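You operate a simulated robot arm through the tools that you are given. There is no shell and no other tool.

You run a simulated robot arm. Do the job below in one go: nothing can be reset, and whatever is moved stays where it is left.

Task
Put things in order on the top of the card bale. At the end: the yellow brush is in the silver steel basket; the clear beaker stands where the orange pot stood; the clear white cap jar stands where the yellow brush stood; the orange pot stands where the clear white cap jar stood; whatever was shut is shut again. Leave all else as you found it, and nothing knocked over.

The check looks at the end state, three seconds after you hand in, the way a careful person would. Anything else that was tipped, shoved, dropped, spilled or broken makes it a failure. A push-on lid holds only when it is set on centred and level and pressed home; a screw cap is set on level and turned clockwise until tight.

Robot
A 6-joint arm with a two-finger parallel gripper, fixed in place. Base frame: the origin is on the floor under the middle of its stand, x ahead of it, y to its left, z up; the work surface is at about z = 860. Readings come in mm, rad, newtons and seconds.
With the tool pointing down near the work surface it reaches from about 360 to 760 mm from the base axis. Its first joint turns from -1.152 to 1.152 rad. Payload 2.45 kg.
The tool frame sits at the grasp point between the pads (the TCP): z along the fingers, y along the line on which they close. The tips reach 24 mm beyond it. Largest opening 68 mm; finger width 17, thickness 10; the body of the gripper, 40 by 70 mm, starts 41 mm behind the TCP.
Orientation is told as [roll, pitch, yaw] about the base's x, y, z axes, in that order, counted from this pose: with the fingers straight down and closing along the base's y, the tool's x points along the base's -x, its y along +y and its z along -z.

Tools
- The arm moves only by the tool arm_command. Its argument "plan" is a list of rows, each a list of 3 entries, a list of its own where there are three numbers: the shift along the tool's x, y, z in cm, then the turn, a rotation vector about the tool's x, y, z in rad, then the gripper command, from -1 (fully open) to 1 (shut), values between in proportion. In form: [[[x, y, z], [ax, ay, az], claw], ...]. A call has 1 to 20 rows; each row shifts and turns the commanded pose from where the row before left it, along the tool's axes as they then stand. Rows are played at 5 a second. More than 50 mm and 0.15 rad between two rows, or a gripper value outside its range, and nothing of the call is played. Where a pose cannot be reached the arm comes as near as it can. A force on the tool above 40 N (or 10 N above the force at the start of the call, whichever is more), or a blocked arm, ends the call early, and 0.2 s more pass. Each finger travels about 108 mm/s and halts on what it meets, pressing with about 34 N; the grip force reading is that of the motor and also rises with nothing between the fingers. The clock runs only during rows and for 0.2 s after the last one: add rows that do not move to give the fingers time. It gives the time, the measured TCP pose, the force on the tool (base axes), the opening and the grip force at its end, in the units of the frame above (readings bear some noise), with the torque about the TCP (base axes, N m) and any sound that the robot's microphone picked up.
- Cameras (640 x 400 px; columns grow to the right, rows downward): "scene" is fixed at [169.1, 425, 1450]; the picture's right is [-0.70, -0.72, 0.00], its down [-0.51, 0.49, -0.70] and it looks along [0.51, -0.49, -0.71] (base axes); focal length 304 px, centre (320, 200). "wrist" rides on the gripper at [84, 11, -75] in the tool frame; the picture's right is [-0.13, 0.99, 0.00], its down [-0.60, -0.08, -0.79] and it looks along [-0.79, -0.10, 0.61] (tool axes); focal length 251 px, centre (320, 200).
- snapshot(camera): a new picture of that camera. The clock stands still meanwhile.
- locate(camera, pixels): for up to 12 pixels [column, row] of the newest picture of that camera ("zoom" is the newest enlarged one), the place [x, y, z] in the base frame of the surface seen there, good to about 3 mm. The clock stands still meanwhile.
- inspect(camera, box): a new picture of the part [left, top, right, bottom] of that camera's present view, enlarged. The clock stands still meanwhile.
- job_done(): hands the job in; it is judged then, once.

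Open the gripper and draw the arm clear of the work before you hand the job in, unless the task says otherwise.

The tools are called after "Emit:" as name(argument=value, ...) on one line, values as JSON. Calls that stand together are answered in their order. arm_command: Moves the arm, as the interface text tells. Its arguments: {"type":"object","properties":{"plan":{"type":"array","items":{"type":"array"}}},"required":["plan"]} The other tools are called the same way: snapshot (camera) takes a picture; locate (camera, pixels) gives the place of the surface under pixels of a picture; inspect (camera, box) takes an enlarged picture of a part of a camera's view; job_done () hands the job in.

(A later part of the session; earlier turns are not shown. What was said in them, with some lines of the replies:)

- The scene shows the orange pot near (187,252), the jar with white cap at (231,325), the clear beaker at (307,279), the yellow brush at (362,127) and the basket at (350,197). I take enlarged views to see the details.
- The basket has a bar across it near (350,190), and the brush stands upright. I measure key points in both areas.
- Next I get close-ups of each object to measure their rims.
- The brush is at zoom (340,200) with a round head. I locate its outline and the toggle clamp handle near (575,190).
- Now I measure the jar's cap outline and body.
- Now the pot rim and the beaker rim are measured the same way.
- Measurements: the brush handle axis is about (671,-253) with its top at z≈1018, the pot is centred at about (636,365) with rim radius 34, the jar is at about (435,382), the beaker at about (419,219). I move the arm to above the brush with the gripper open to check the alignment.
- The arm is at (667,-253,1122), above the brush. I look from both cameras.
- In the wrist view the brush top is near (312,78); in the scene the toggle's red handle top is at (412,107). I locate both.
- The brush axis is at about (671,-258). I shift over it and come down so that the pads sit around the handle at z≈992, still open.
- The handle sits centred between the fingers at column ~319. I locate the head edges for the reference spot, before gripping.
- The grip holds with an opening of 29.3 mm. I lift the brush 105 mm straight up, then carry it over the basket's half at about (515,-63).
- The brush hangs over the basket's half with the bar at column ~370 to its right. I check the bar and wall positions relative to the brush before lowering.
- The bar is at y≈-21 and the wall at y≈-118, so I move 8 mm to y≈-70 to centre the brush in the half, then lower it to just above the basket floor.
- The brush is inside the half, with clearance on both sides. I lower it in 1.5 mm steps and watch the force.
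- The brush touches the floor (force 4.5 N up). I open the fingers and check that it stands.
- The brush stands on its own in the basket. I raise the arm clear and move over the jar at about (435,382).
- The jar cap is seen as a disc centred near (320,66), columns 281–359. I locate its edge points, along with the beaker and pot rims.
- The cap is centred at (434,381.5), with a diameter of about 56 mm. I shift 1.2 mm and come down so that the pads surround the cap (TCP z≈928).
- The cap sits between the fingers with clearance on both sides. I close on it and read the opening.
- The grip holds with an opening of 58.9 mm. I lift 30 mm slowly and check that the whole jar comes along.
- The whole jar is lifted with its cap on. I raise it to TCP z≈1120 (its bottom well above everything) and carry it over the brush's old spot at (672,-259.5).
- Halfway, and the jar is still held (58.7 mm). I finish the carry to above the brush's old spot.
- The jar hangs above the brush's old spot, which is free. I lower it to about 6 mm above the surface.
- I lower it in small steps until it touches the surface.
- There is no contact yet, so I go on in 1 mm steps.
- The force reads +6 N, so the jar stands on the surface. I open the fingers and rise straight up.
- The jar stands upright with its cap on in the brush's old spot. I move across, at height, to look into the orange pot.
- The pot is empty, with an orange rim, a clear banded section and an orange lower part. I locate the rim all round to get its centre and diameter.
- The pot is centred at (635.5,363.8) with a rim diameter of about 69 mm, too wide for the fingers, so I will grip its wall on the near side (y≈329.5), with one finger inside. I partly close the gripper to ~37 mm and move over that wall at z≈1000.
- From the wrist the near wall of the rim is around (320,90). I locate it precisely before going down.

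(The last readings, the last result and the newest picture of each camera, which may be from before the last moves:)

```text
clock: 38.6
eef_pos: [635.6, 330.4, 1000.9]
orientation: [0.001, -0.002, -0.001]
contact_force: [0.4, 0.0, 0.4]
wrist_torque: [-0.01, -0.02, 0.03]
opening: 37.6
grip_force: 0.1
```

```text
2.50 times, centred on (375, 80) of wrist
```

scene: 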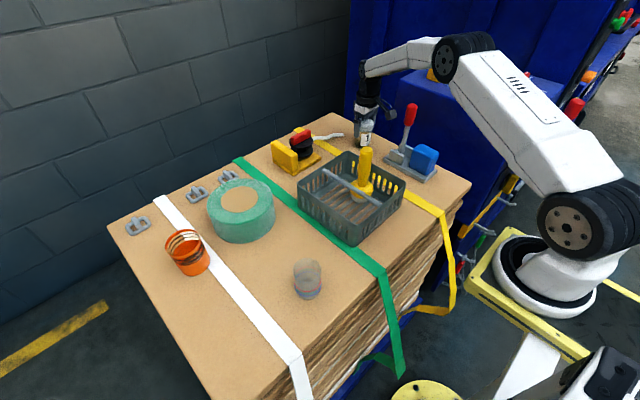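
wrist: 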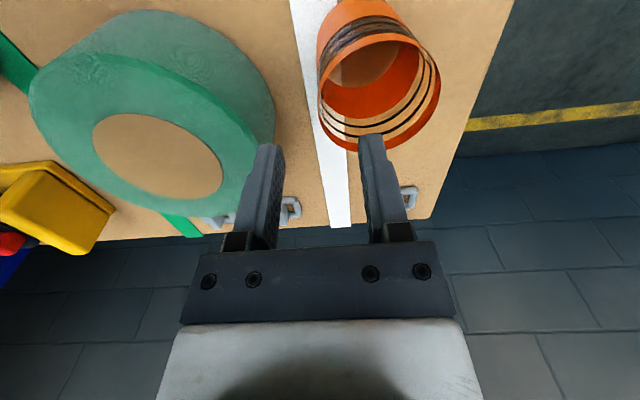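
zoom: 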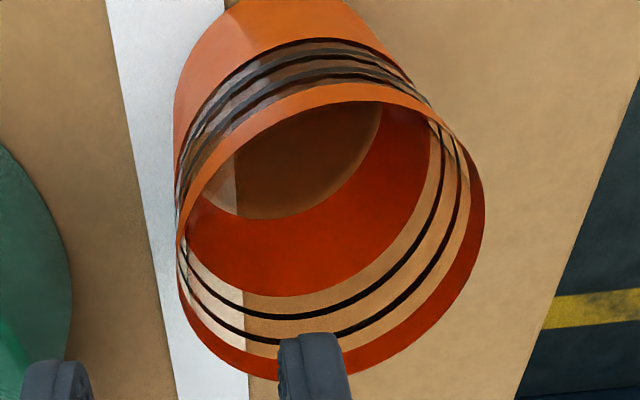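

The near wall is at y≈332. I shift 1.5 mm and lower the fingers so that they straddle the wall (TCP z≈927), the inner tip staying well above the pot's floor.

Emit:
arm_command(plan=[[[0, 0.15, 0.5], [0, 0, 0], -0.1], [[0, 0, 1.5], [0, 0, 0], -0.1], [[0, 0, 1.5], [0, 0, 0], -0.1], [[0, 0, 1.5], [0, 0, 0], -0.1], [[0, 0, 1.5], [0, 0, 0], -0.1], [[0, 0, 0.9], [0, 0, 0], -0.1], [[0, 0, 0], [0, 0, 0], -0.1], [[0, 0, 0], [0, 0, 0], -0.1]])

Emit:
snapshot(camera="wrist")

Emit:
inspect(camera="scene", box=[130, 190, 290, 310])

```text
clock: 40.4
eef_pos: [636.8, 331.7, 925.8]
orientation: [-0.001, 0.0, -0.001]
contact_force: [0.0, -0.5, 0.2]
wrist_torque: [0.01, 0.05, -0.04]
opening: 37.7
grip_force: 0.0
```

```text
taken
```

wrist: 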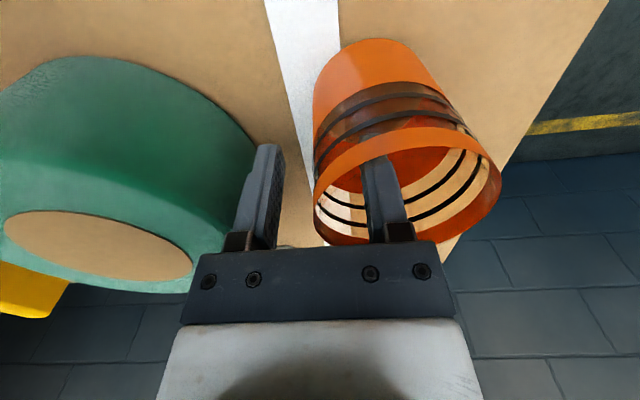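

```text
3.33 times, centred on (210, 250) of scene
```

zoom: 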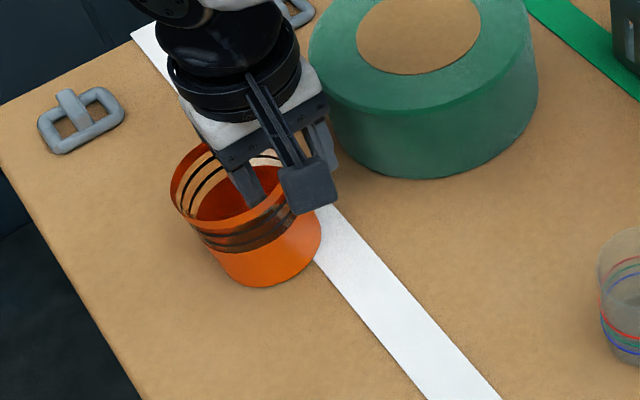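

The wall (column ~314) lies between the fingers. I close on it in steps.

Emit:
arm_command(plan=[[[0, 0, 0], [0, 0, 0], 0.2], [[0, 0, 0], [0, 0, 0], 0.5], [[0, 0, 0], [0, 0, 0], 0.75], [[0, 0, 0], [0, 0, 0], 1.0], [[0, 0, 0], [0, 0, 0], 1.0], [[0, 0, 0], [0, 0, 0], 1.0]])

Emit:
snapshot(camera="wrist")

Emit:
inspect(camera="scene", box=[130, 190, 290, 310])

```text
clock: 41.8
eef_pos: [635.2, 331.8, 925.6]
orientation: [0.0, -0.001, 0.0]
contact_force: [-0.2, -0.9, -0.5]
wrist_torque: [-0.03, 0.0, 0.01]
opening: 6.5
grip_force: 28.7
```

```text
taken
```

wrist: 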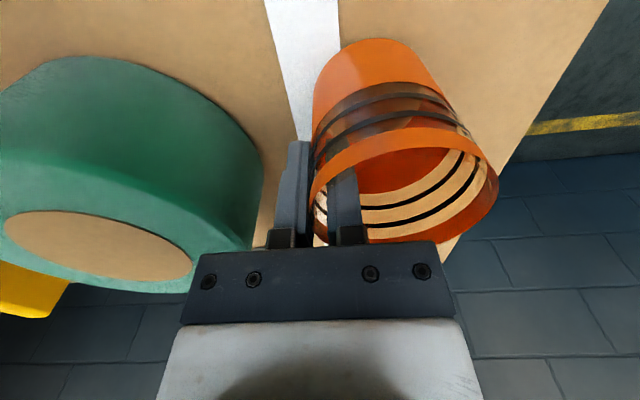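

```text
3.33 times, centred on (210, 250) of scene
```

zoom: 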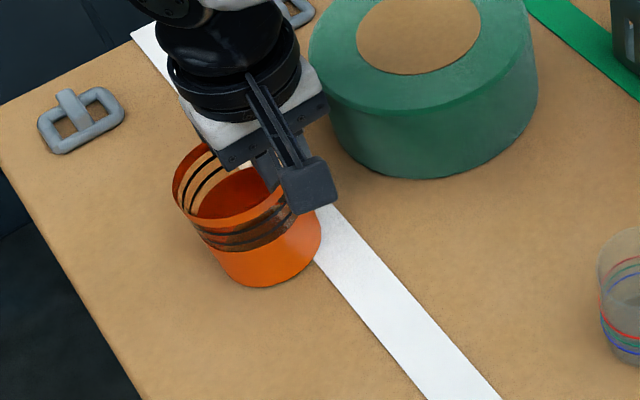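

The fingers are on the wall (opening 6.5 mm). I give it a moment, then lift 15 mm slowly to see that the pot hangs level.

Emit:
arm_command(plan=[[[0, 0, 0], [0, 0, 0], 1.0], [[0, 0, 0], [0, 0, 0], 1.0], [[0, 0, -0.3], [0, 0, 0], 1.0], [[0, 0, -0.5], [0, 0, 0], 1.0], [[0, 0, -0.7], [0, 0, 0], 1.0], [[0, 0, 0], [0, 0, 0], 1.0], [[0, 0, 0], [0, 0, 0], 1.0]])

Emit:
snapshot(camera="wrist")

Emit:
inspect(camera="scene", box=[130, 190, 290, 310])

```text
clock: 43.4
eef_pos: [636.3, 332.4, 940.9]
orientation: [-0.001, 0.0, -0.001]
contact_force: [-0.1, -0.3, -0.6]
wrist_torque: [-0.02, 0.01, -0.04]
opening: 6.3
grip_force: 28.9
```

```text
taken
```

wrist: 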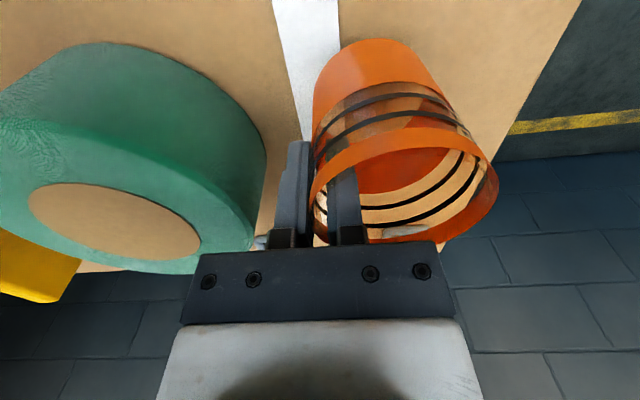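

```text
3.33 times, centred on (210, 250) of scene
```

zoom: 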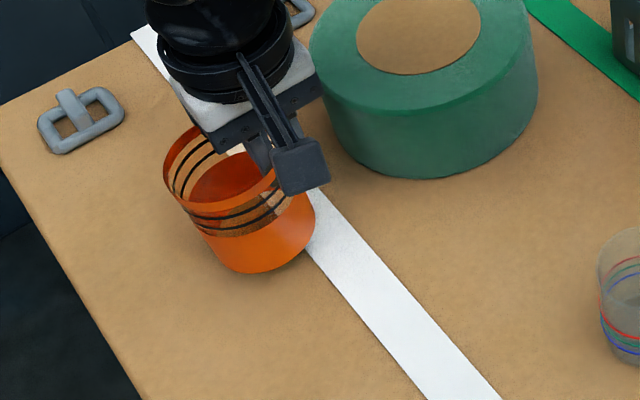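

The pot hangs level with its grip at 6.3 mm. I locate its rim while held, to know the offset between the pot's centre and the TCP.

Emit:
locate(camera="wrist", pixels=[[495, 190], [404, 132], [450, 134], [340, 158], [480, 215], [420, 240], [313, 190], [370, 140], [400, 45], [320, 75], [480, 150], [490, 170]])

```text
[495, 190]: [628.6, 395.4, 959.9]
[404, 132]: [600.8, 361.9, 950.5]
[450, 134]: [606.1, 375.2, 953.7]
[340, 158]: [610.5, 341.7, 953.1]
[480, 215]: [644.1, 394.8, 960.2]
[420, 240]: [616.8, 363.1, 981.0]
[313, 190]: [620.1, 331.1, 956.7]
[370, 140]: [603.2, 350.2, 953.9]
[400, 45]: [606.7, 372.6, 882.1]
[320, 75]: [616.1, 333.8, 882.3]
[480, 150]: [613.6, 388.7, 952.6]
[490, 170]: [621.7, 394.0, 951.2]
```

The held pot's centre is offset by about (-1.5,+30.5) from the TCP. The jar's old spot is (434.5,381.3), so the TCP target is about (436,350.8); I lift 30 mm more and carry it there.

Emit:
arm_command(plan=[[[0, 0, -1.5], [0, 0, 0], 1.0], [[0, 0, -1.5], [0, 0, 0], 1.0], [[0, 0, 0], [0, 0, 0], 1.0], [[1.0, 0.09, 0], [0, 0, 0], 1.0], [[2.5, 0.23, 0], [0, 0, 0], 1.0], [[3.5, 0.32, 0], [0, 0, 0], 1.0], [[3.5, 0.32, 0], [0, 0, 0], 1.0], [[3.5, 0.32, 0], [0, 0, 0], 1.0], [[3.0, 0.28, 0], [0, 0, 0], 1.0], [[2.0, 0.18, 0], [0, 0, 0], 1.0], [[1.0, 0.09, 0], [0, 0, 0], 1.0], [[0, 0, 0], [0, 0, 0], 1.0], [[0, 0, 0], [0, 0, 0], 1.0]])

Emit:
snapshot(camera="wrist")

Emit:
snapshot(camera="scene")

```text
clock: 46.2
eef_pos: [435.5, 351.3, 971.1]
orientation: [0.001, 0.001, 0.0]
contact_force: [-0.5, -0.4, -0.2]
wrist_torque: [0.0, 0.01, -0.02]
opening: 6.4
grip_force: 28.9
```

```text
taken
```

wrist: 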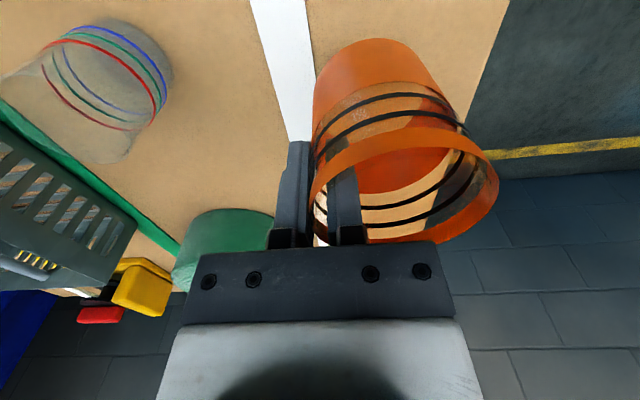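

```text
taken
```

scene: 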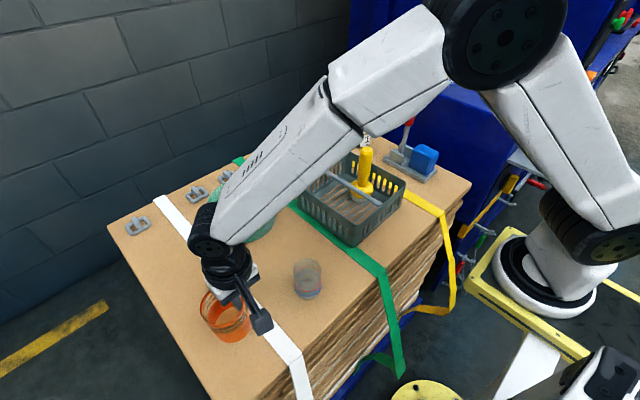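

The pot is over the jar's old spot. I check the strap's edge next to it, since the pot may come close to it.

Emit:
locate(camera="wrist", pixels=[[262, 20], [300, 20], [315, 20], [308, 50], [280, 50], [306, 110], [490, 190], [402, 133], [313, 190], [340, 158], [470, 215], [480, 150]])

Emit:
arm_command(plan=[[[0, 0, 1.0], [0, 0, 0], 1.0], [[0, 0, 1.5], [0, 0, 0], 1.0], [[0, 0, 1.0], [0, 0, 0], 1.0], [[0, 0, 0.4], [0, 0, 0], 1.0], [[0, 0, 0], [0, 0, 0], 1.0], [[0, 0, 0], [0, 0, 0], 1.0]])

```text
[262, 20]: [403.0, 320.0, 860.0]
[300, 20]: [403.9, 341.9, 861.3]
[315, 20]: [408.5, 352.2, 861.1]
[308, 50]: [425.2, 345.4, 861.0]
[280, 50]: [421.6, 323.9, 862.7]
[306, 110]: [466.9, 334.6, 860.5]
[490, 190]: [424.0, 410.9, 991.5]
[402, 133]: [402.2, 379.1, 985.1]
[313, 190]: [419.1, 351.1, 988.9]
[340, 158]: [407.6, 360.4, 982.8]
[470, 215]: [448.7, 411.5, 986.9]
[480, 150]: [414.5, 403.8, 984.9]
```

```text
clock: 47.6
eef_pos: [434.7, 350.6, 931.9]
orientation: [0.0, 0.0, -0.001]
contact_force: [0.6, -0.4, -0.4]
wrist_torque: [-0.02, 0.01, -0.01]
opening: 6.2
grip_force: 29.1
```

I lower the last few millimetres in small steps until it touches.

Emit:
arm_command(plan=[[[0, 0, 0.15], [0, 0, 0], 1.0], [[0, 0, 0.15], [0, 0, 0], 1.0], [[0, 0, 0.1], [0, 0, 0], 1.0], [[0, 0, 0.1], [0, 0, 0], 1.0], [[0, 0, 0], [0, 0, 0], 1.0]])

```text
clock: 48.8
eef_pos: [436.5, 351.0, 925.2]
orientation: [-0.001, -0.001, -0.001]
contact_force: [-0.2, 0.1, -1.0]
wrist_torque: [-0.02, -0.02, 0.0]
opening: 6.7
grip_force: 29.1
```

There is no contact yet; I continue 2 mm.

Emit:
arm_command(plan=[[[0, 0, 0.1], [0, 0, 0], 1.0], [[0, 0, 0.1], [0, 0, 0], 1.0], [[0, 0, 0], [0, 0, 0], 1.0]])

```text
clock: 49.6
eef_pos: [436.2, 350.0, 923.1]
orientation: [-0.001, 0.0, -0.001]
contact_force: [-1.1, 0.5, -1.0]
wrist_torque: [-0.01, -0.01, -0.02]
opening: 6.5
grip_force: 29.8
```

Still no contact (the old spot was partly on the strap, a little higher). I go on in 1 mm steps.

Emit:
arm_command(plan=[[[0, 0, 0.1], [0, 0, 0], 1.0], [[0, 0, 0.05], [0, 0, 0], 1.0], [[0, 0, 0], [0, 0, 0], 1.0]])

Emit:
inspect(camera="scene", box=[170, 270, 290, 360])

Emit:
snapshot(camera="wrist")

```text
clock: 50.4
eef_pos: [437.0, 351.3, 923.2]
orientation: [0.0, -0.002, -0.001]
contact_force: [0.3, -3.0, 12.4]
wrist_torque: [0.47, 0.1, 0.06]
opening: 6.4
grip_force: 28.8
```

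```text
4.44 times, centred on (230, 315) of scene
```

zoom: 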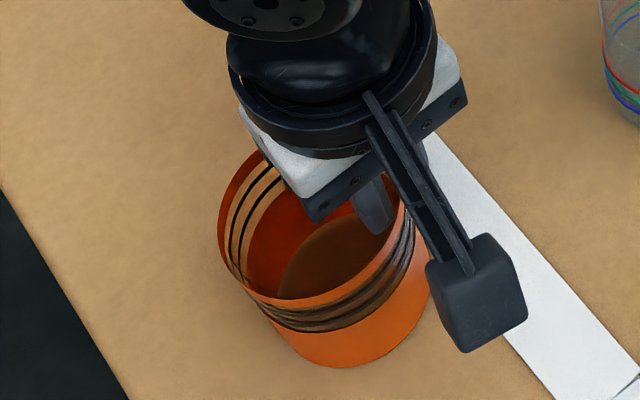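

```text
taken
```

wrist: 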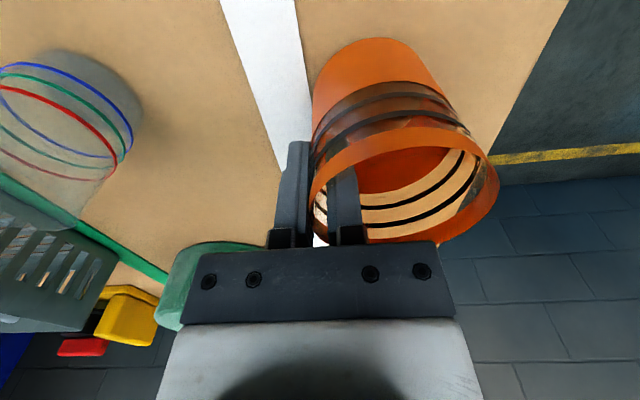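

Contact is made (12 N). I ease up 0.7 mm, open to ~37 mm and rise straight out of the pot.

Emit:
arm_command(plan=[[[0, 0, -0.07], [0, 0, 0], 1.0], [[0, 0, 0], [0, 0, 0], 0.8], [[0, 0, 0], [0, 0, 0], 0.5], [[0, 0, 0], [0, 0, 0], 0.2], [[0, 0, 0], [0, 0, 0], -0.1], [[0, 0, 0], [0, 0, 0], -0.1], [[0, 0, 0], [0, 0, 0], -0.1]])

Emit:
snapshot(camera="wrist")

```text
clock: 52.0
eef_pos: [436.2, 349.4, 923.0]
orientation: [-0.001, 0.001, 0.001]
contact_force: [-0.2, 0.5, 0.1]
wrist_torque: [0.0, 0.0, 0.04]
opening: 37.7
grip_force: 0.1
```

```text
taken
```

wrist: 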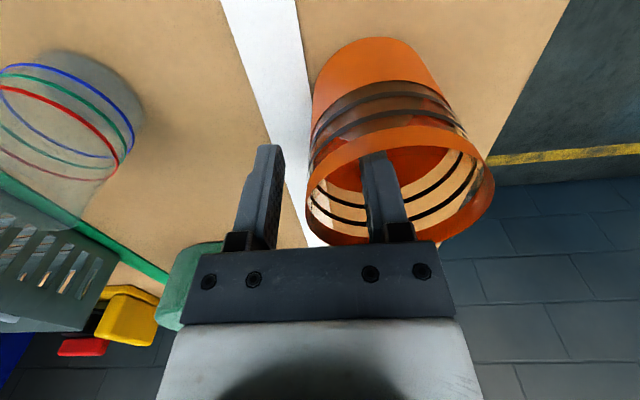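

The pot is free, and neither finger touches it. I rise straight up 110 mm and look at it.

Emit:
arm_command(plan=[[[0, 0, -1.0], [0, 0, 0], -0.1], [[0, 0, -2.0], [0, 0, 0], -0.1], [[0, 0, -2.5], [0, 0, 0], -0.1], [[0, 0, -3.0], [0, 0, 0], -0.1], [[0, 0, -3.0], [0, 0, 0], -0.1], [[0, 0, 0], [0, 0, 0], -0.1], [[0, 0, 0], [0, 0, 0], -0.1]])

Emit:
snapshot(camera="wrist")

Emit:
inspect(camera="wrist", box=[250, 0, 450, 125])

```text
clock: 53.6
eef_pos: [433.9, 350.6, 1039.6]
orientation: [0.001, -0.002, 0.0]
contact_force: [-0.3, 0.2, 0.3]
wrist_torque: [-0.03, 0.03, 0.01]
opening: 37.4
grip_force: 0.2
```

```text
taken
```

wrist: 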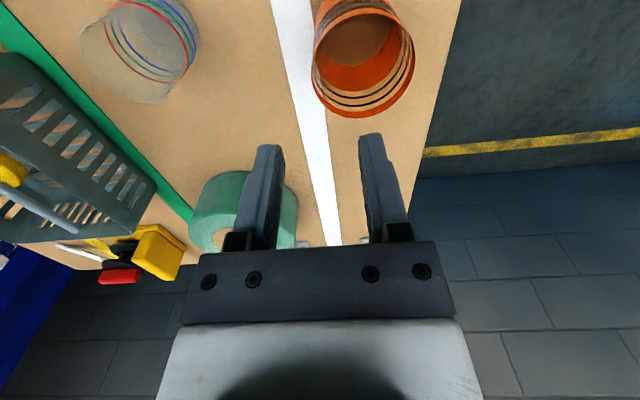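

```text
3.20 times, centred on (350, 62) of wrist
```

zoom: 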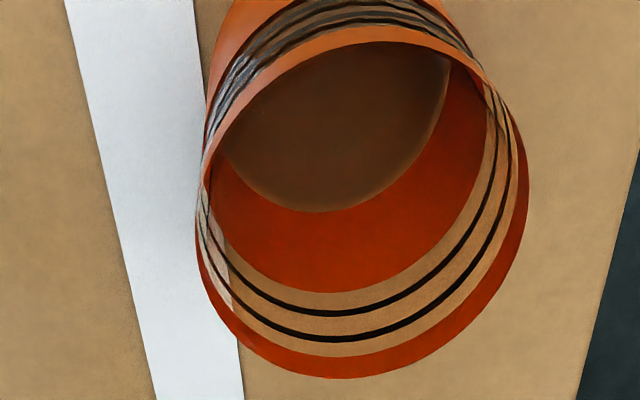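

Emit:
locate(camera="zoom", pixels=[[199, 225], [526, 210], [345, 373], [250, 335], [470, 325], [365, 33], [290, 58], [450, 55], [215, 130], [320, 150]])

Emit:
locate(camera="wrist", pixels=[[84, 40], [110, 90], [155, 100], [192, 60], [198, 30], [183, 80], [82, 55], [140, 98]])

```text
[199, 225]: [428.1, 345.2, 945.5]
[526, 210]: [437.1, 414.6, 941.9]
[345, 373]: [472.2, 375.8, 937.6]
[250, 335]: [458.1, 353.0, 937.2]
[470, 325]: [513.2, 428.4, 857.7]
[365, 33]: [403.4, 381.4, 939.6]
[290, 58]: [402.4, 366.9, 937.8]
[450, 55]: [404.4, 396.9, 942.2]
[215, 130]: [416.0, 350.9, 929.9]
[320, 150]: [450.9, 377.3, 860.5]
```

```text
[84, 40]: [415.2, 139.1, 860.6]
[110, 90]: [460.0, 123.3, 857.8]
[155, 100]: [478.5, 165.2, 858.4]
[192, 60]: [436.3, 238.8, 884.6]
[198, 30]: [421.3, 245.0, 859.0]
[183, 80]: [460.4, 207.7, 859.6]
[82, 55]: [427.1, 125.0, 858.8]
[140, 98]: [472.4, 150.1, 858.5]
```

The pot stands upright at about (436,380), within 2 mm of the jar's old spot. Next I open fully and move over the beaker at about (419,219).

Emit:
arm_command(plan=[[[0.5, -4.39, 0], [0, 0, 0], -1], [[0.5, -4.39, 0], [0, 0, 0], -1], [[0.5, -4.39, 0], [0, 0, 0], -1], [[0, 0, 0], [0, 0, 0], -1], [[0, 0, 0], [0, 0, 0], -1]])

Emit:
snapshot(camera="wrist")

Emit:
inspect(camera="wrist", box=[220, 0, 420, 125])

```text
clock: 54.8
eef_pos: [422.2, 218.0, 1037.2]
orientation: [0.001, 0.0, -0.001]
contact_force: [0.6, -0.8, 1.4]
wrist_torque: [0.01, 0.02, 0.05]
opening: 67.9
grip_force: 0.1
```

```text
taken
```

wrist: 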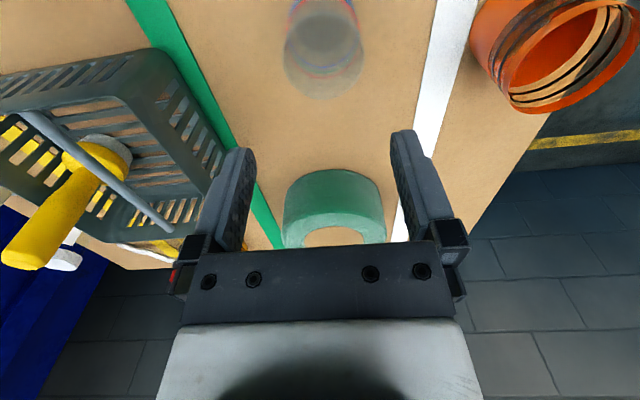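

```text
3.20 times, centred on (320, 62) of wrist
```

zoom: 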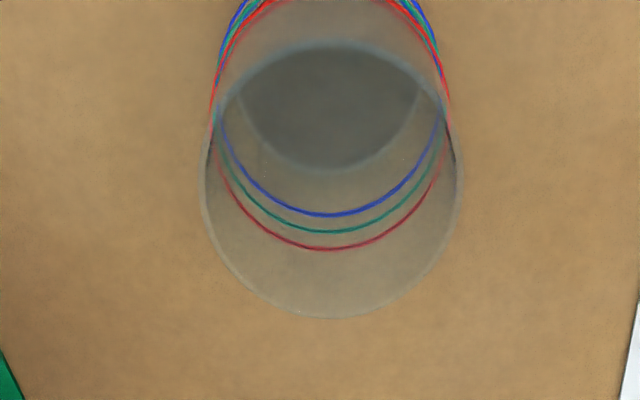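

The beaker's rim is centred near zoom (332,182). I locate points on its coloured rings to fix its centre, as the clear glass itself is seen through.

Emit:
locate(camera="zoom", pixels=[[328, 248], [328, 231], [330, 214], [213, 100], [447, 100], [215, 60], [443, 60], [203, 185], [461, 185], [332, 316], [240, 180], [425, 180]])

Emit:
inspect(camera="scene", box=[270, 240, 350, 320])

```text
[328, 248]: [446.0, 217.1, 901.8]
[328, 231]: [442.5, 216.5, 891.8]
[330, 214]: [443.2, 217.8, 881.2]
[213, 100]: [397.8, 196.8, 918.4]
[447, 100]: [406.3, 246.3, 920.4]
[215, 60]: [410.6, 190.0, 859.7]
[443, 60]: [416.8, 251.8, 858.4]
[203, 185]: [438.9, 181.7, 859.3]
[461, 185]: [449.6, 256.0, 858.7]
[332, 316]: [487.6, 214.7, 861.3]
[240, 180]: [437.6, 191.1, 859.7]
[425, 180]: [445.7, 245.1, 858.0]
```

```text
5.00 times, centred on (310, 280) of scene
```

zoom: 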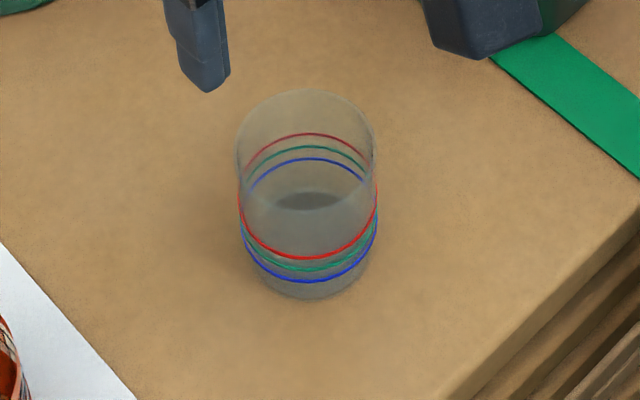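

The beaker's centre is about (416.5,221), its rim at z≈935 and its diameter about 55 mm. I shift over it and come down to TCP z≈975 first to re-check the alignment.

Emit:
arm_command(plan=[[[0.45, 0.3, 0], [0, 0, 0], -1], [[0, 0, 2.0], [0, 0, 0], -1], [[0, 0, 2.2], [0, 0, 0], -1], [[0, 0, 2.0], [0, 0, 0], -1], [[0, 0, 0], [0, 0, 0], -1], [[0, 0, 0], [0, 0, 0], -1]])

Emit:
snapshot(camera="wrist")

Emit:
inspect(camera="wrist", box=[220, 60, 420, 185])

```text
clock: 56.2
eef_pos: [415.7, 221.3, 977.2]
orientation: [0.0, 0.001, 0.0]
contact_force: [0.1, -0.2, -0.2]
wrist_torque: [-0.02, 0.0, 0.01]
opening: 68.0
grip_force: 0.0
```

```text
taken
```

wrist: 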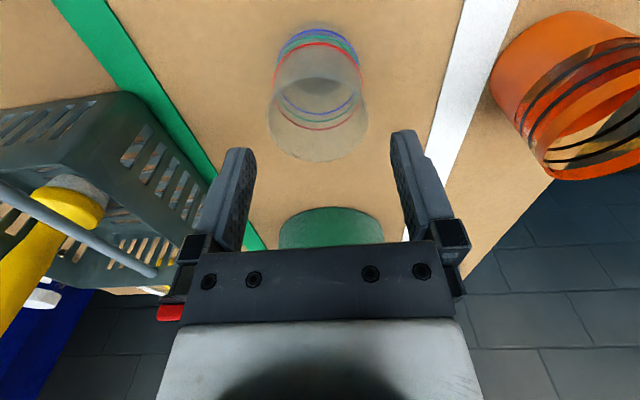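

```text
3.20 times, centred on (320, 122) of wrist
```

zoom: 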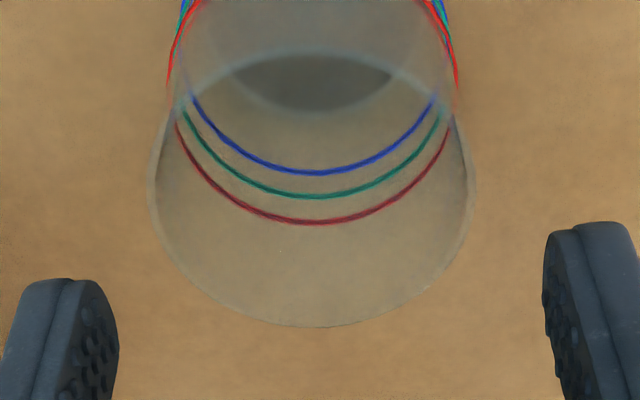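

The beaker is centred between the fingers (rim centre column ~317, x≈416.5). I lower to TCP z≈912 and close on it.

Emit:
arm_command(plan=[[[-0.08, 0, 0.5], [0, 0, 0], -1], [[0, 0, 1.5], [0, 0, 0], -1], [[0, 0, 1.5], [0, 0, 0], -1], [[0, 0, 1.5], [0, 0, 0], -1], [[0, 0, 1.0], [0, 0, 0], -1], [[0, 0, 0.5], [0, 0, 0], -1], [[0, 0, 0], [0, 0, 0], -1], [[0, 0, 0], [0, 0, 0], -1]])

Emit:
snapshot(camera="wrist")

```text
clock: 58.0
eef_pos: [416.0, 221.2, 912.3]
orientation: [0.0, 0.001, -0.001]
contact_force: [0.2, 0.8, 0.2]
wrist_torque: [-0.02, -0.01, 0.01]
opening: 68.0
grip_force: 0.0
```

```text
taken
```

wrist: 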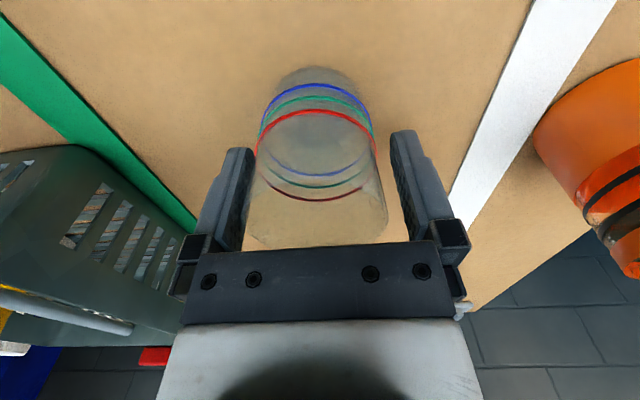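

The beaker stands between the fingers with clearance on both sides. I close gently to a commanded ~50 mm.

Emit:
arm_command(plan=[[[0, 0, 0], [0, 0, 0], -0.75], [[0, 0, 0], [0, 0, 0], -0.6], [[0, 0, 0], [0, 0, 0], -0.5], [[0, 0, 0], [0, 0, 0], -0.5], [[0, 0, 0], [0, 0, 0], -0.5]])

```text
clock: 59.2
eef_pos: [416.2, 221.4, 911.5]
orientation: [-0.001, -0.001, -0.001]
contact_force: [-0.2, 0.1, 0.7]
wrist_torque: [0.04, -0.01, 0.01]
opening: 54.5
grip_force: 34.5
```

The beaker is gripped at 54.5 mm. I lift 25 mm slowly and look.

Emit:
arm_command(plan=[[[0, 0, -0.4], [0, 0, 0], -0.5], [[0, 0, -0.8], [0, 0, 0], -0.5], [[0, 0, -1.3], [0, 0, 0], -0.5], [[0, 0, 0], [0, 0, 0], -0.5], [[0, 0, 0], [0, 0, 0], -0.5]])

Emit:
snapshot(camera="wrist")

Emit:
snapshot(camera="scene")

```text
clock: 60.4
eef_pos: [417.2, 220.3, 936.8]
orientation: [-0.001, 0.0, 0.001]
contact_force: [-0.9, 0.8, -0.9]
wrist_torque: [0.0, 0.02, -0.01]
opening: 54.3
grip_force: 33.7
```

```text
taken
```

wrist: 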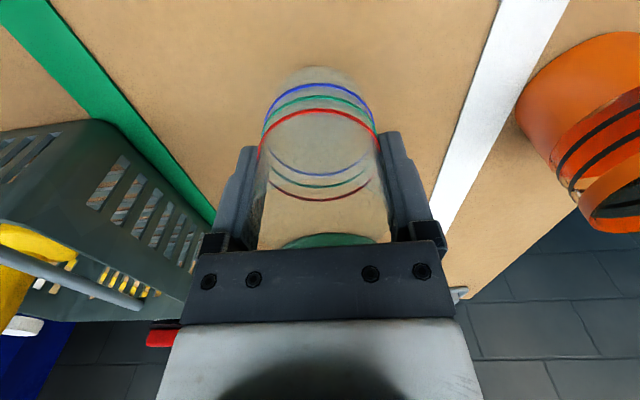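

```text
taken
```

scene: 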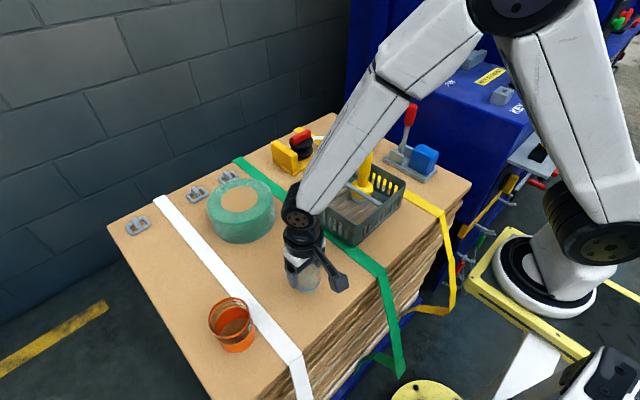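

The beaker is lifted cleanly. I raise it above everything nearby and carry it to over the pot's old spot at (635.2,364.5).

Emit:
arm_command(plan=[[[0, 0, -2.5], [0, 0, 0], -0.5], [[0, 0, -2.5], [0, 0, 0], -0.5], [[0, 0, -2.3], [0, 0, 0], -0.5], [[0, 0, 0], [0, 0, 0], -0.5], [[-1.09, 0.72, 0], [0, 0, 0], -0.5], [[-2.18, 1.44, 0], [0, 0, 0], -0.5], [[-3.27, 2.16, 0], [0, 0, 0], -0.5], [[-3.27, 2.16, 0], [0, 0, 0], -0.5], [[-3.27, 2.16, 0], [0, 0, 0], -0.5], [[-3.27, 2.16, 0], [0, 0, 0], -0.5], [[-2.83, 1.87, 0], [0, 0, 0], -0.5], [[-1.74, 1.15, 0], [0, 0, 0], -0.5], [[-0.87, 0.58, 0], [0, 0, 0], -0.5], [[0, 0, 0], [0, 0, 0], -0.5], [[0, 0, 0], [0, 0, 0], -0.5]])

Emit:
snapshot(camera="wrist")

Emit:
snapshot(camera="scene")

```text
clock: 63.6
eef_pos: [635.0, 364.5, 1009.8]
orientation: [0.0, 0.0, 0.0]
contact_force: [0.4, 0.8, -0.9]
wrist_torque: [-0.05, 0.0, 0.01]
opening: 54.4
grip_force: 33.8
```

```text
taken
```

wrist: 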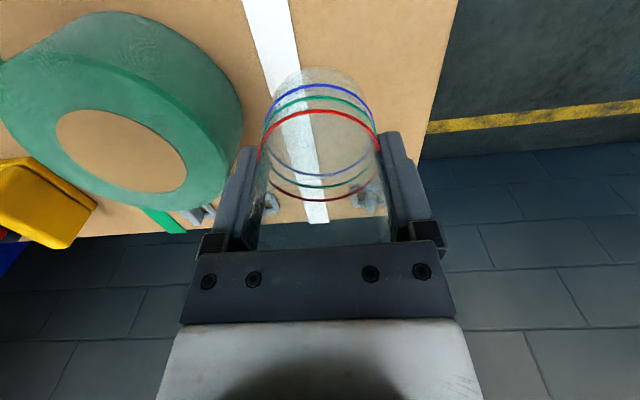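

```text
taken
```

scene: 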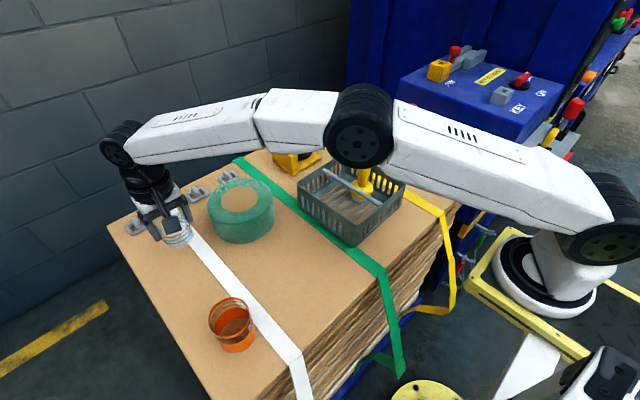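

The beaker is above the pot's old spot, which is clear. I lower it to about 6 mm above the surface.

Emit:
arm_command(plan=[[[0, 0, 1.0], [0, 0, 0], -0.5], [[0, 0, 2.0], [0, 0, 0], -0.5], [[0, 0, 2.0], [0, 0, 0], -0.5], [[0, 0, 2.0], [0, 0, 0], -0.5], [[0, 0, 1.2], [0, 0, 0], -0.5], [[0, 0, 0.8], [0, 0, 0], -0.5], [[0, 0, 0], [0, 0, 0], -0.5], [[0, 0, 0], [0, 0, 0], -0.5]])

Emit:
snapshot(camera="wrist")

Emit:
snapshot(camera="scene")

```text
clock: 65.4
eef_pos: [635.3, 365.9, 918.9]
orientation: [-0.001, 0.0, 0.0]
contact_force: [-0.2, 0.3, -0.2]
wrist_torque: [0.0, 0.0, 0.02]
opening: 54.0
grip_force: 33.9
```

```text
taken
```

wrist: 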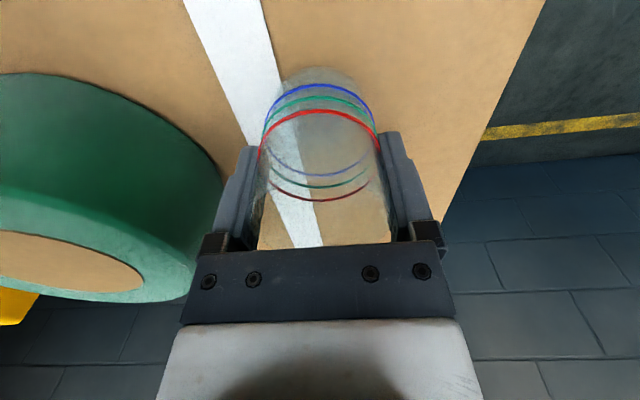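

```text
taken
```

scene: 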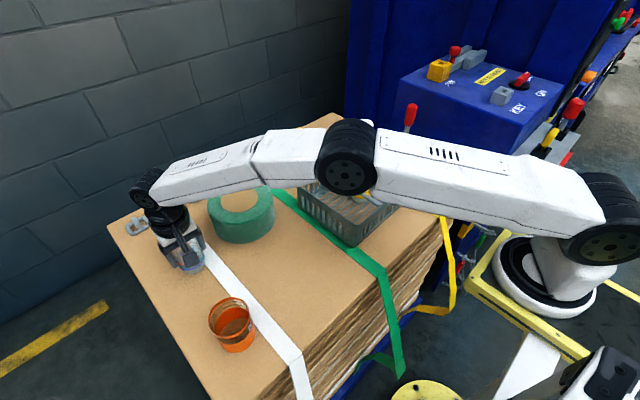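

I lower the beaker in small steps until contact.

Emit:
arm_command(plan=[[[0, 0, 0.15], [0, 0, 0], -0.5], [[0, 0, 0.15], [0, 0, 0], -0.5], [[0, 0, 0.1], [0, 0, 0], -0.5], [[0, 0, 0.1], [0, 0, 0], -0.5], [[0, 0, 0], [0, 0, 0], -0.5]])

```text
clock: 66.6
eef_pos: [635.0, 365.8, 915.1]
orientation: [-0.001, -0.002, 0.0]
contact_force: [-0.4, -0.1, -1.3]
wrist_torque: [0.01, 0.01, -0.03]
opening: 54.0
grip_force: 34.1
```

There is no contact yet; I continue in 1 mm steps.

Emit:
arm_command(plan=[[[0, 0, 0.1], [0, 0, 0], -0.5], [[0, 0, 0.1], [0, 0, 0], -0.5], [[0, 0, 0], [0, 0, 0], -0.5]])

```text
clock: 67.4
eef_pos: [635.8, 365.7, 912.0]
orientation: [0.0, -0.002, -0.001]
contact_force: [-2.2, -0.5, 5.9]
wrist_torque: [-0.13, 0.11, -0.03]
opening: 54.4
grip_force: 34.1
```

Contact reads +6 N. I open the fingers and check before rising.

Emit:
arm_command(plan=[[[0, 0, 0], [0, 0, 0], -0.65], [[0, 0, 0], [0, 0, 0], -0.8], [[0, 0, 0], [0, 0, 0], -1], [[0, 0, 0], [0, 0, 0], -1], [[0, 0, 0], [0, 0, 0], -1]])

Emit:
snapshot(camera="wrist")

```text
clock: 68.6
eef_pos: [635.1, 365.5, 913.7]
orientation: [0.001, 0.0, 0.0]
contact_force: [-0.2, -0.8, -0.4]
wrist_torque: [-0.02, -0.02, -0.02]
opening: 68.1
grip_force: 0.0
```

```text
taken
```

wrist: 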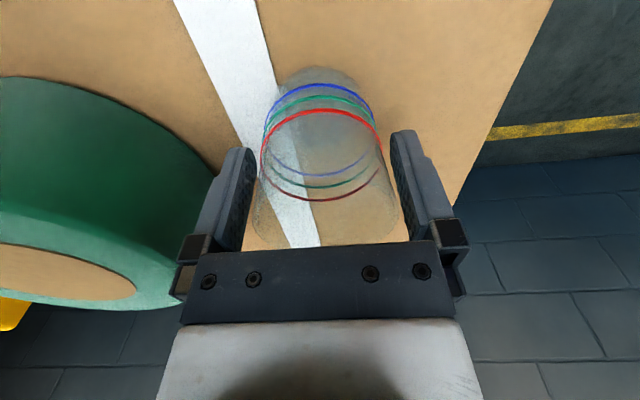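

The beaker stands but seems to lean a touch towards the right finger (its left side is on the strap). I look closer before rising.

Emit:
inspect(camera="wrist", box=[230, 50, 430, 260])

Emit:
inspect(camera="scene", box=[140, 190, 260, 290])

```text
1.90 times, centred on (330, 155) of wrist
```

zoom: 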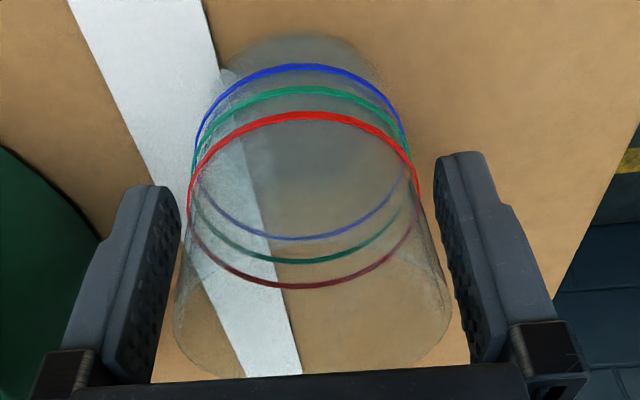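

```text
4.00 times, centred on (200, 240) of scene
```

zoom: 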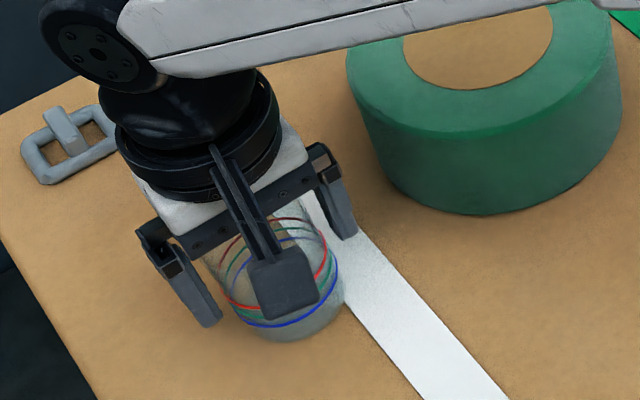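

Both fingers have a few mm clearance from the beaker. I rise straight up slowly, then look at how it stands.

Emit:
arm_command(plan=[[[0, 0, -0.7], [0, 0, 0], -1], [[0, 0, -1.0], [0, 0, 0], -1], [[0, 0, -1.5], [0, 0, 0], -1], [[0, 0, -2.0], [0, 0, 0], -1], [[0, 0, -3.0], [0, 0, 0], -1], [[0, 0, -3.0], [0, 0, 0], -1], [[0, 0, 0], [0, 0, 0], -1], [[0, 0, 0], [0, 0, 0], -1]])

Emit:
snapshot(camera="wrist")

Emit:
inspect(camera="wrist", box=[220, 0, 420, 125])

```text
clock: 70.4
eef_pos: [636.2, 366.1, 1024.5]
orientation: [0.001, 0.0, 0.0]
contact_force: [-1.0, -0.1, 0.8]
wrist_torque: [-0.05, 0.01, 0.01]
opening: 68.1
grip_force: 0.0
```

```text
taken
```

wrist: 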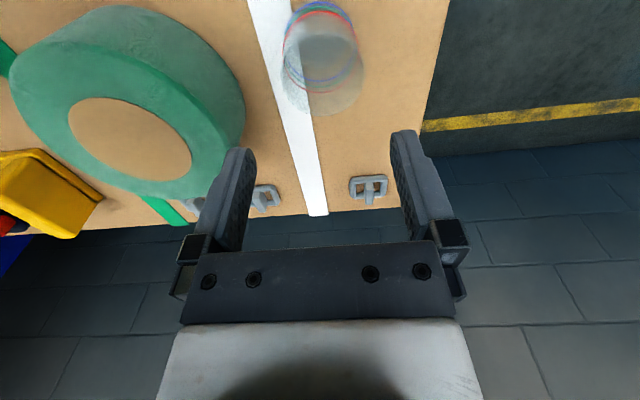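

```text
3.20 times, centred on (320, 62) of wrist
```

zoom: 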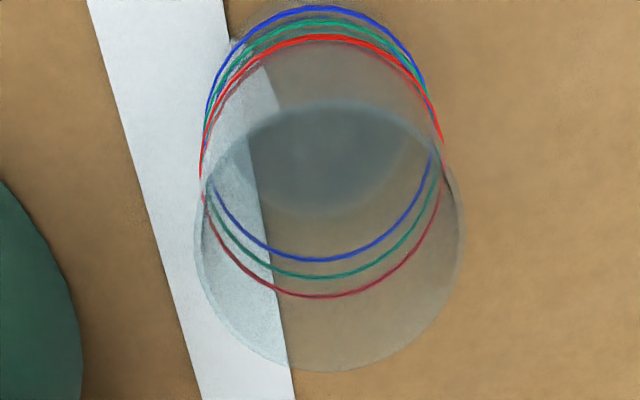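

The beaker stands with its left part on the strap. I locate ring points to gauge the tilt and position.

Emit:
locate(camera="zoom", pixels=[[325, 297], [260, 278], [390, 278], [425, 240], [212, 220], [320, 260], [330, 38], [202, 165], [441, 130], [250, 200], [285, 330], [240, 130]])

Emit:
snapshot(camera="scene")

Emit:
inspect(camera="scene", box=[150, 210, 230, 290])

```text
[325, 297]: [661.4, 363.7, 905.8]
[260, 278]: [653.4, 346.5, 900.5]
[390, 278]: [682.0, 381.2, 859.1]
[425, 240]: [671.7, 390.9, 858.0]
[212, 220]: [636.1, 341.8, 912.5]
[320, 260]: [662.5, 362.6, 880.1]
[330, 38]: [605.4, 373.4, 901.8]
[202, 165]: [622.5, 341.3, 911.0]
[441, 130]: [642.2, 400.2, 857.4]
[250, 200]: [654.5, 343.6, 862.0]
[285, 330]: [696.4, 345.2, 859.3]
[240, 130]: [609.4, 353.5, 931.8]
```

```text
taken
```

scene: 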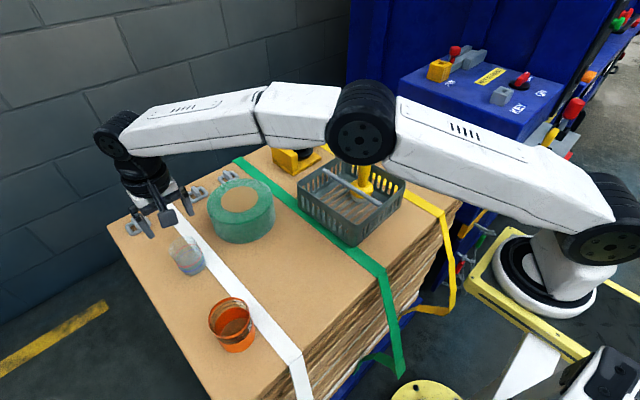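

```text
5.00 times, centred on (190, 250) of scene
```

zoom: 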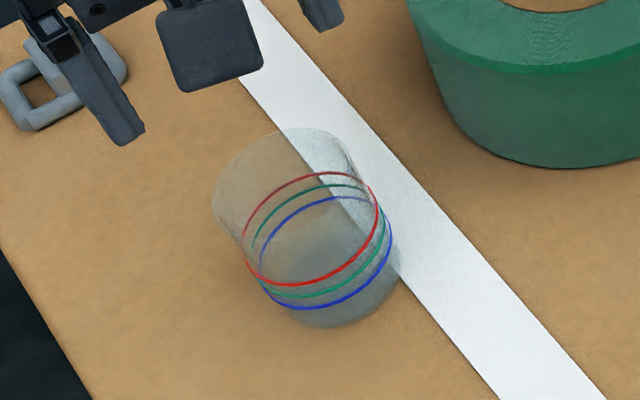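

The beaker stands stably where the pot stood, leaning only about 2–3° because the strap edge is under it, as it was under the pot. I raise the arm and draw it back to its starting place.

Emit:
arm_command(plan=[[[0, 0, -3.0], [0, 0, 0], -1], [[0, 0, -4.0], [0, 0, 0], -1], [[0, 0, -4.0], [0, 0, 0], -1], [[0, 0, -3.6], [0, 0, 0], -1], [[1.0, -2.03, 0], [0, 0, 0], -1], [[2.0, -4.06, 0], [0, 0, 0], -1], [[2.0, -4.06, 0], [0, 0, 0], -1], [[2.0, -4.06, 0], [0, 0, 0], -1], [[2.0, -4.06, 0], [0, 0, 0], -1], [[2.0, -4.06, 0], [0, 0, 0], -1], [[2.0, -4.06, 0], [0, 0, 0], -1], [[2.0, -4.06, 0], [0, 0, 0], -1], [[2.0, -4.06, 0], [0, 0, 0], -1], [[2.0, -4.06, 0], [0, 0, 0], -1], [[1.0, -2.03, 0], [0, 0, 0], -1], [[0, 0, 0], [0, 0, 0], -1], [[0, 0, 0], [0, 0, 0], -1]])

Emit:
snapshot(camera="scene")

Emit:
inspect(camera="scene", box=[250, 80, 470, 250])

Emit:
inspect(camera="scene", box=[100, 200, 340, 370])

```text
clock: 74.0
eef_pos: [430.0, -42.7, 1170.0]
orientation: [-0.001, -0.001, -0.001]
contact_force: [0.4, 0.1, 0.1]
wrist_torque: [-0.05, 0.01, 0.04]
opening: 68.1
grip_force: 0.2
out of reach, approached as far as the arm can: row 4
```

```text
taken
```

scene: 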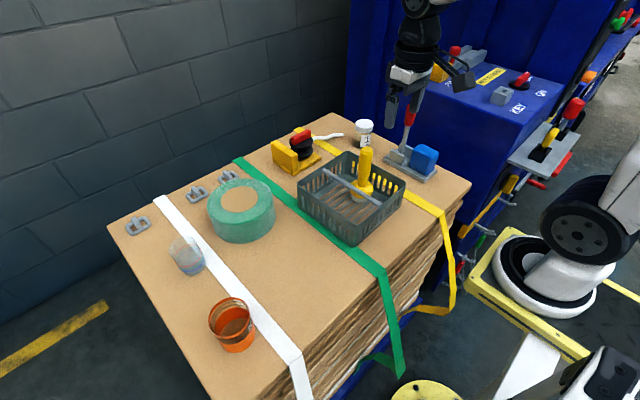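

```text
2.35 times, centred on (360, 165) of scene
```

zoom: 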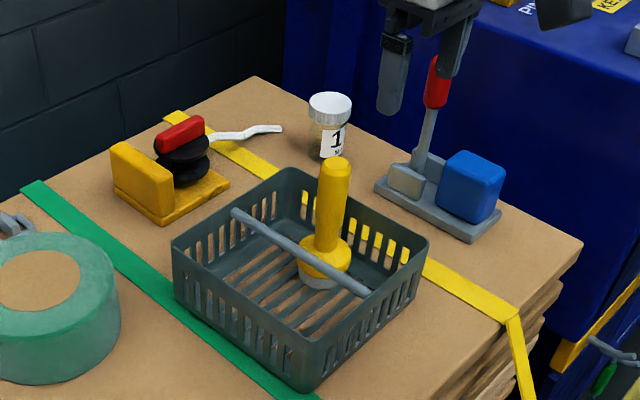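

```text
2.35 times, centred on (220, 285) of scene
```

zoom: 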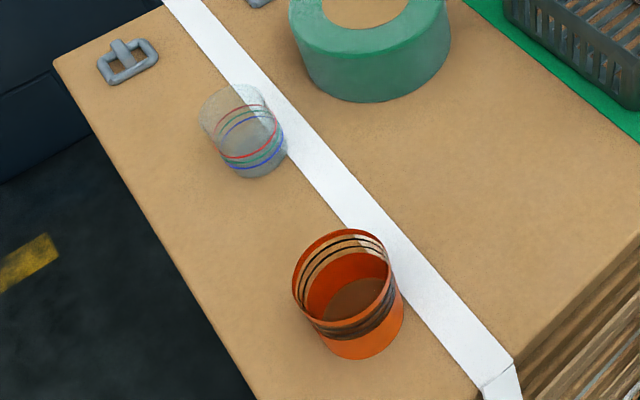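

All four things are in place: the brush stands in the basket, the capped jar is in the brush's old spot, the pot is in the jar's, and the beaker is in the pot's. The other items look unmoved, the gripper is open and the arm is clear, so I hand the job in.

Emit:
job_done()

```text
The job is handed in.
```

I moved all four things and handed the job in. The hand-in only confirmed receipt, so I don't have the check's result.

- **Yellow brush:** it stands upright in the basket, in the half nearer the toggle clamp. The only basket on the bale looks dark grey-green rather than silver, so I took it to be the silver steel one.
- **Clear white cap jar:** it stands upright where the brush stood. I carried it by the cap and never opened it.
- **Orange pot:** it stands upright within about 2 mm of where the jar stood.
- **Clear beaker:** it stands within about 1 mm of where the pot stood. It leans about 2–3° because the edge of the white strap is under one side. It was stable when I left it.

In the last pictures nothing was knocked over and the other items looked unmoved. The gripper is open and the arm is back near its starting place.
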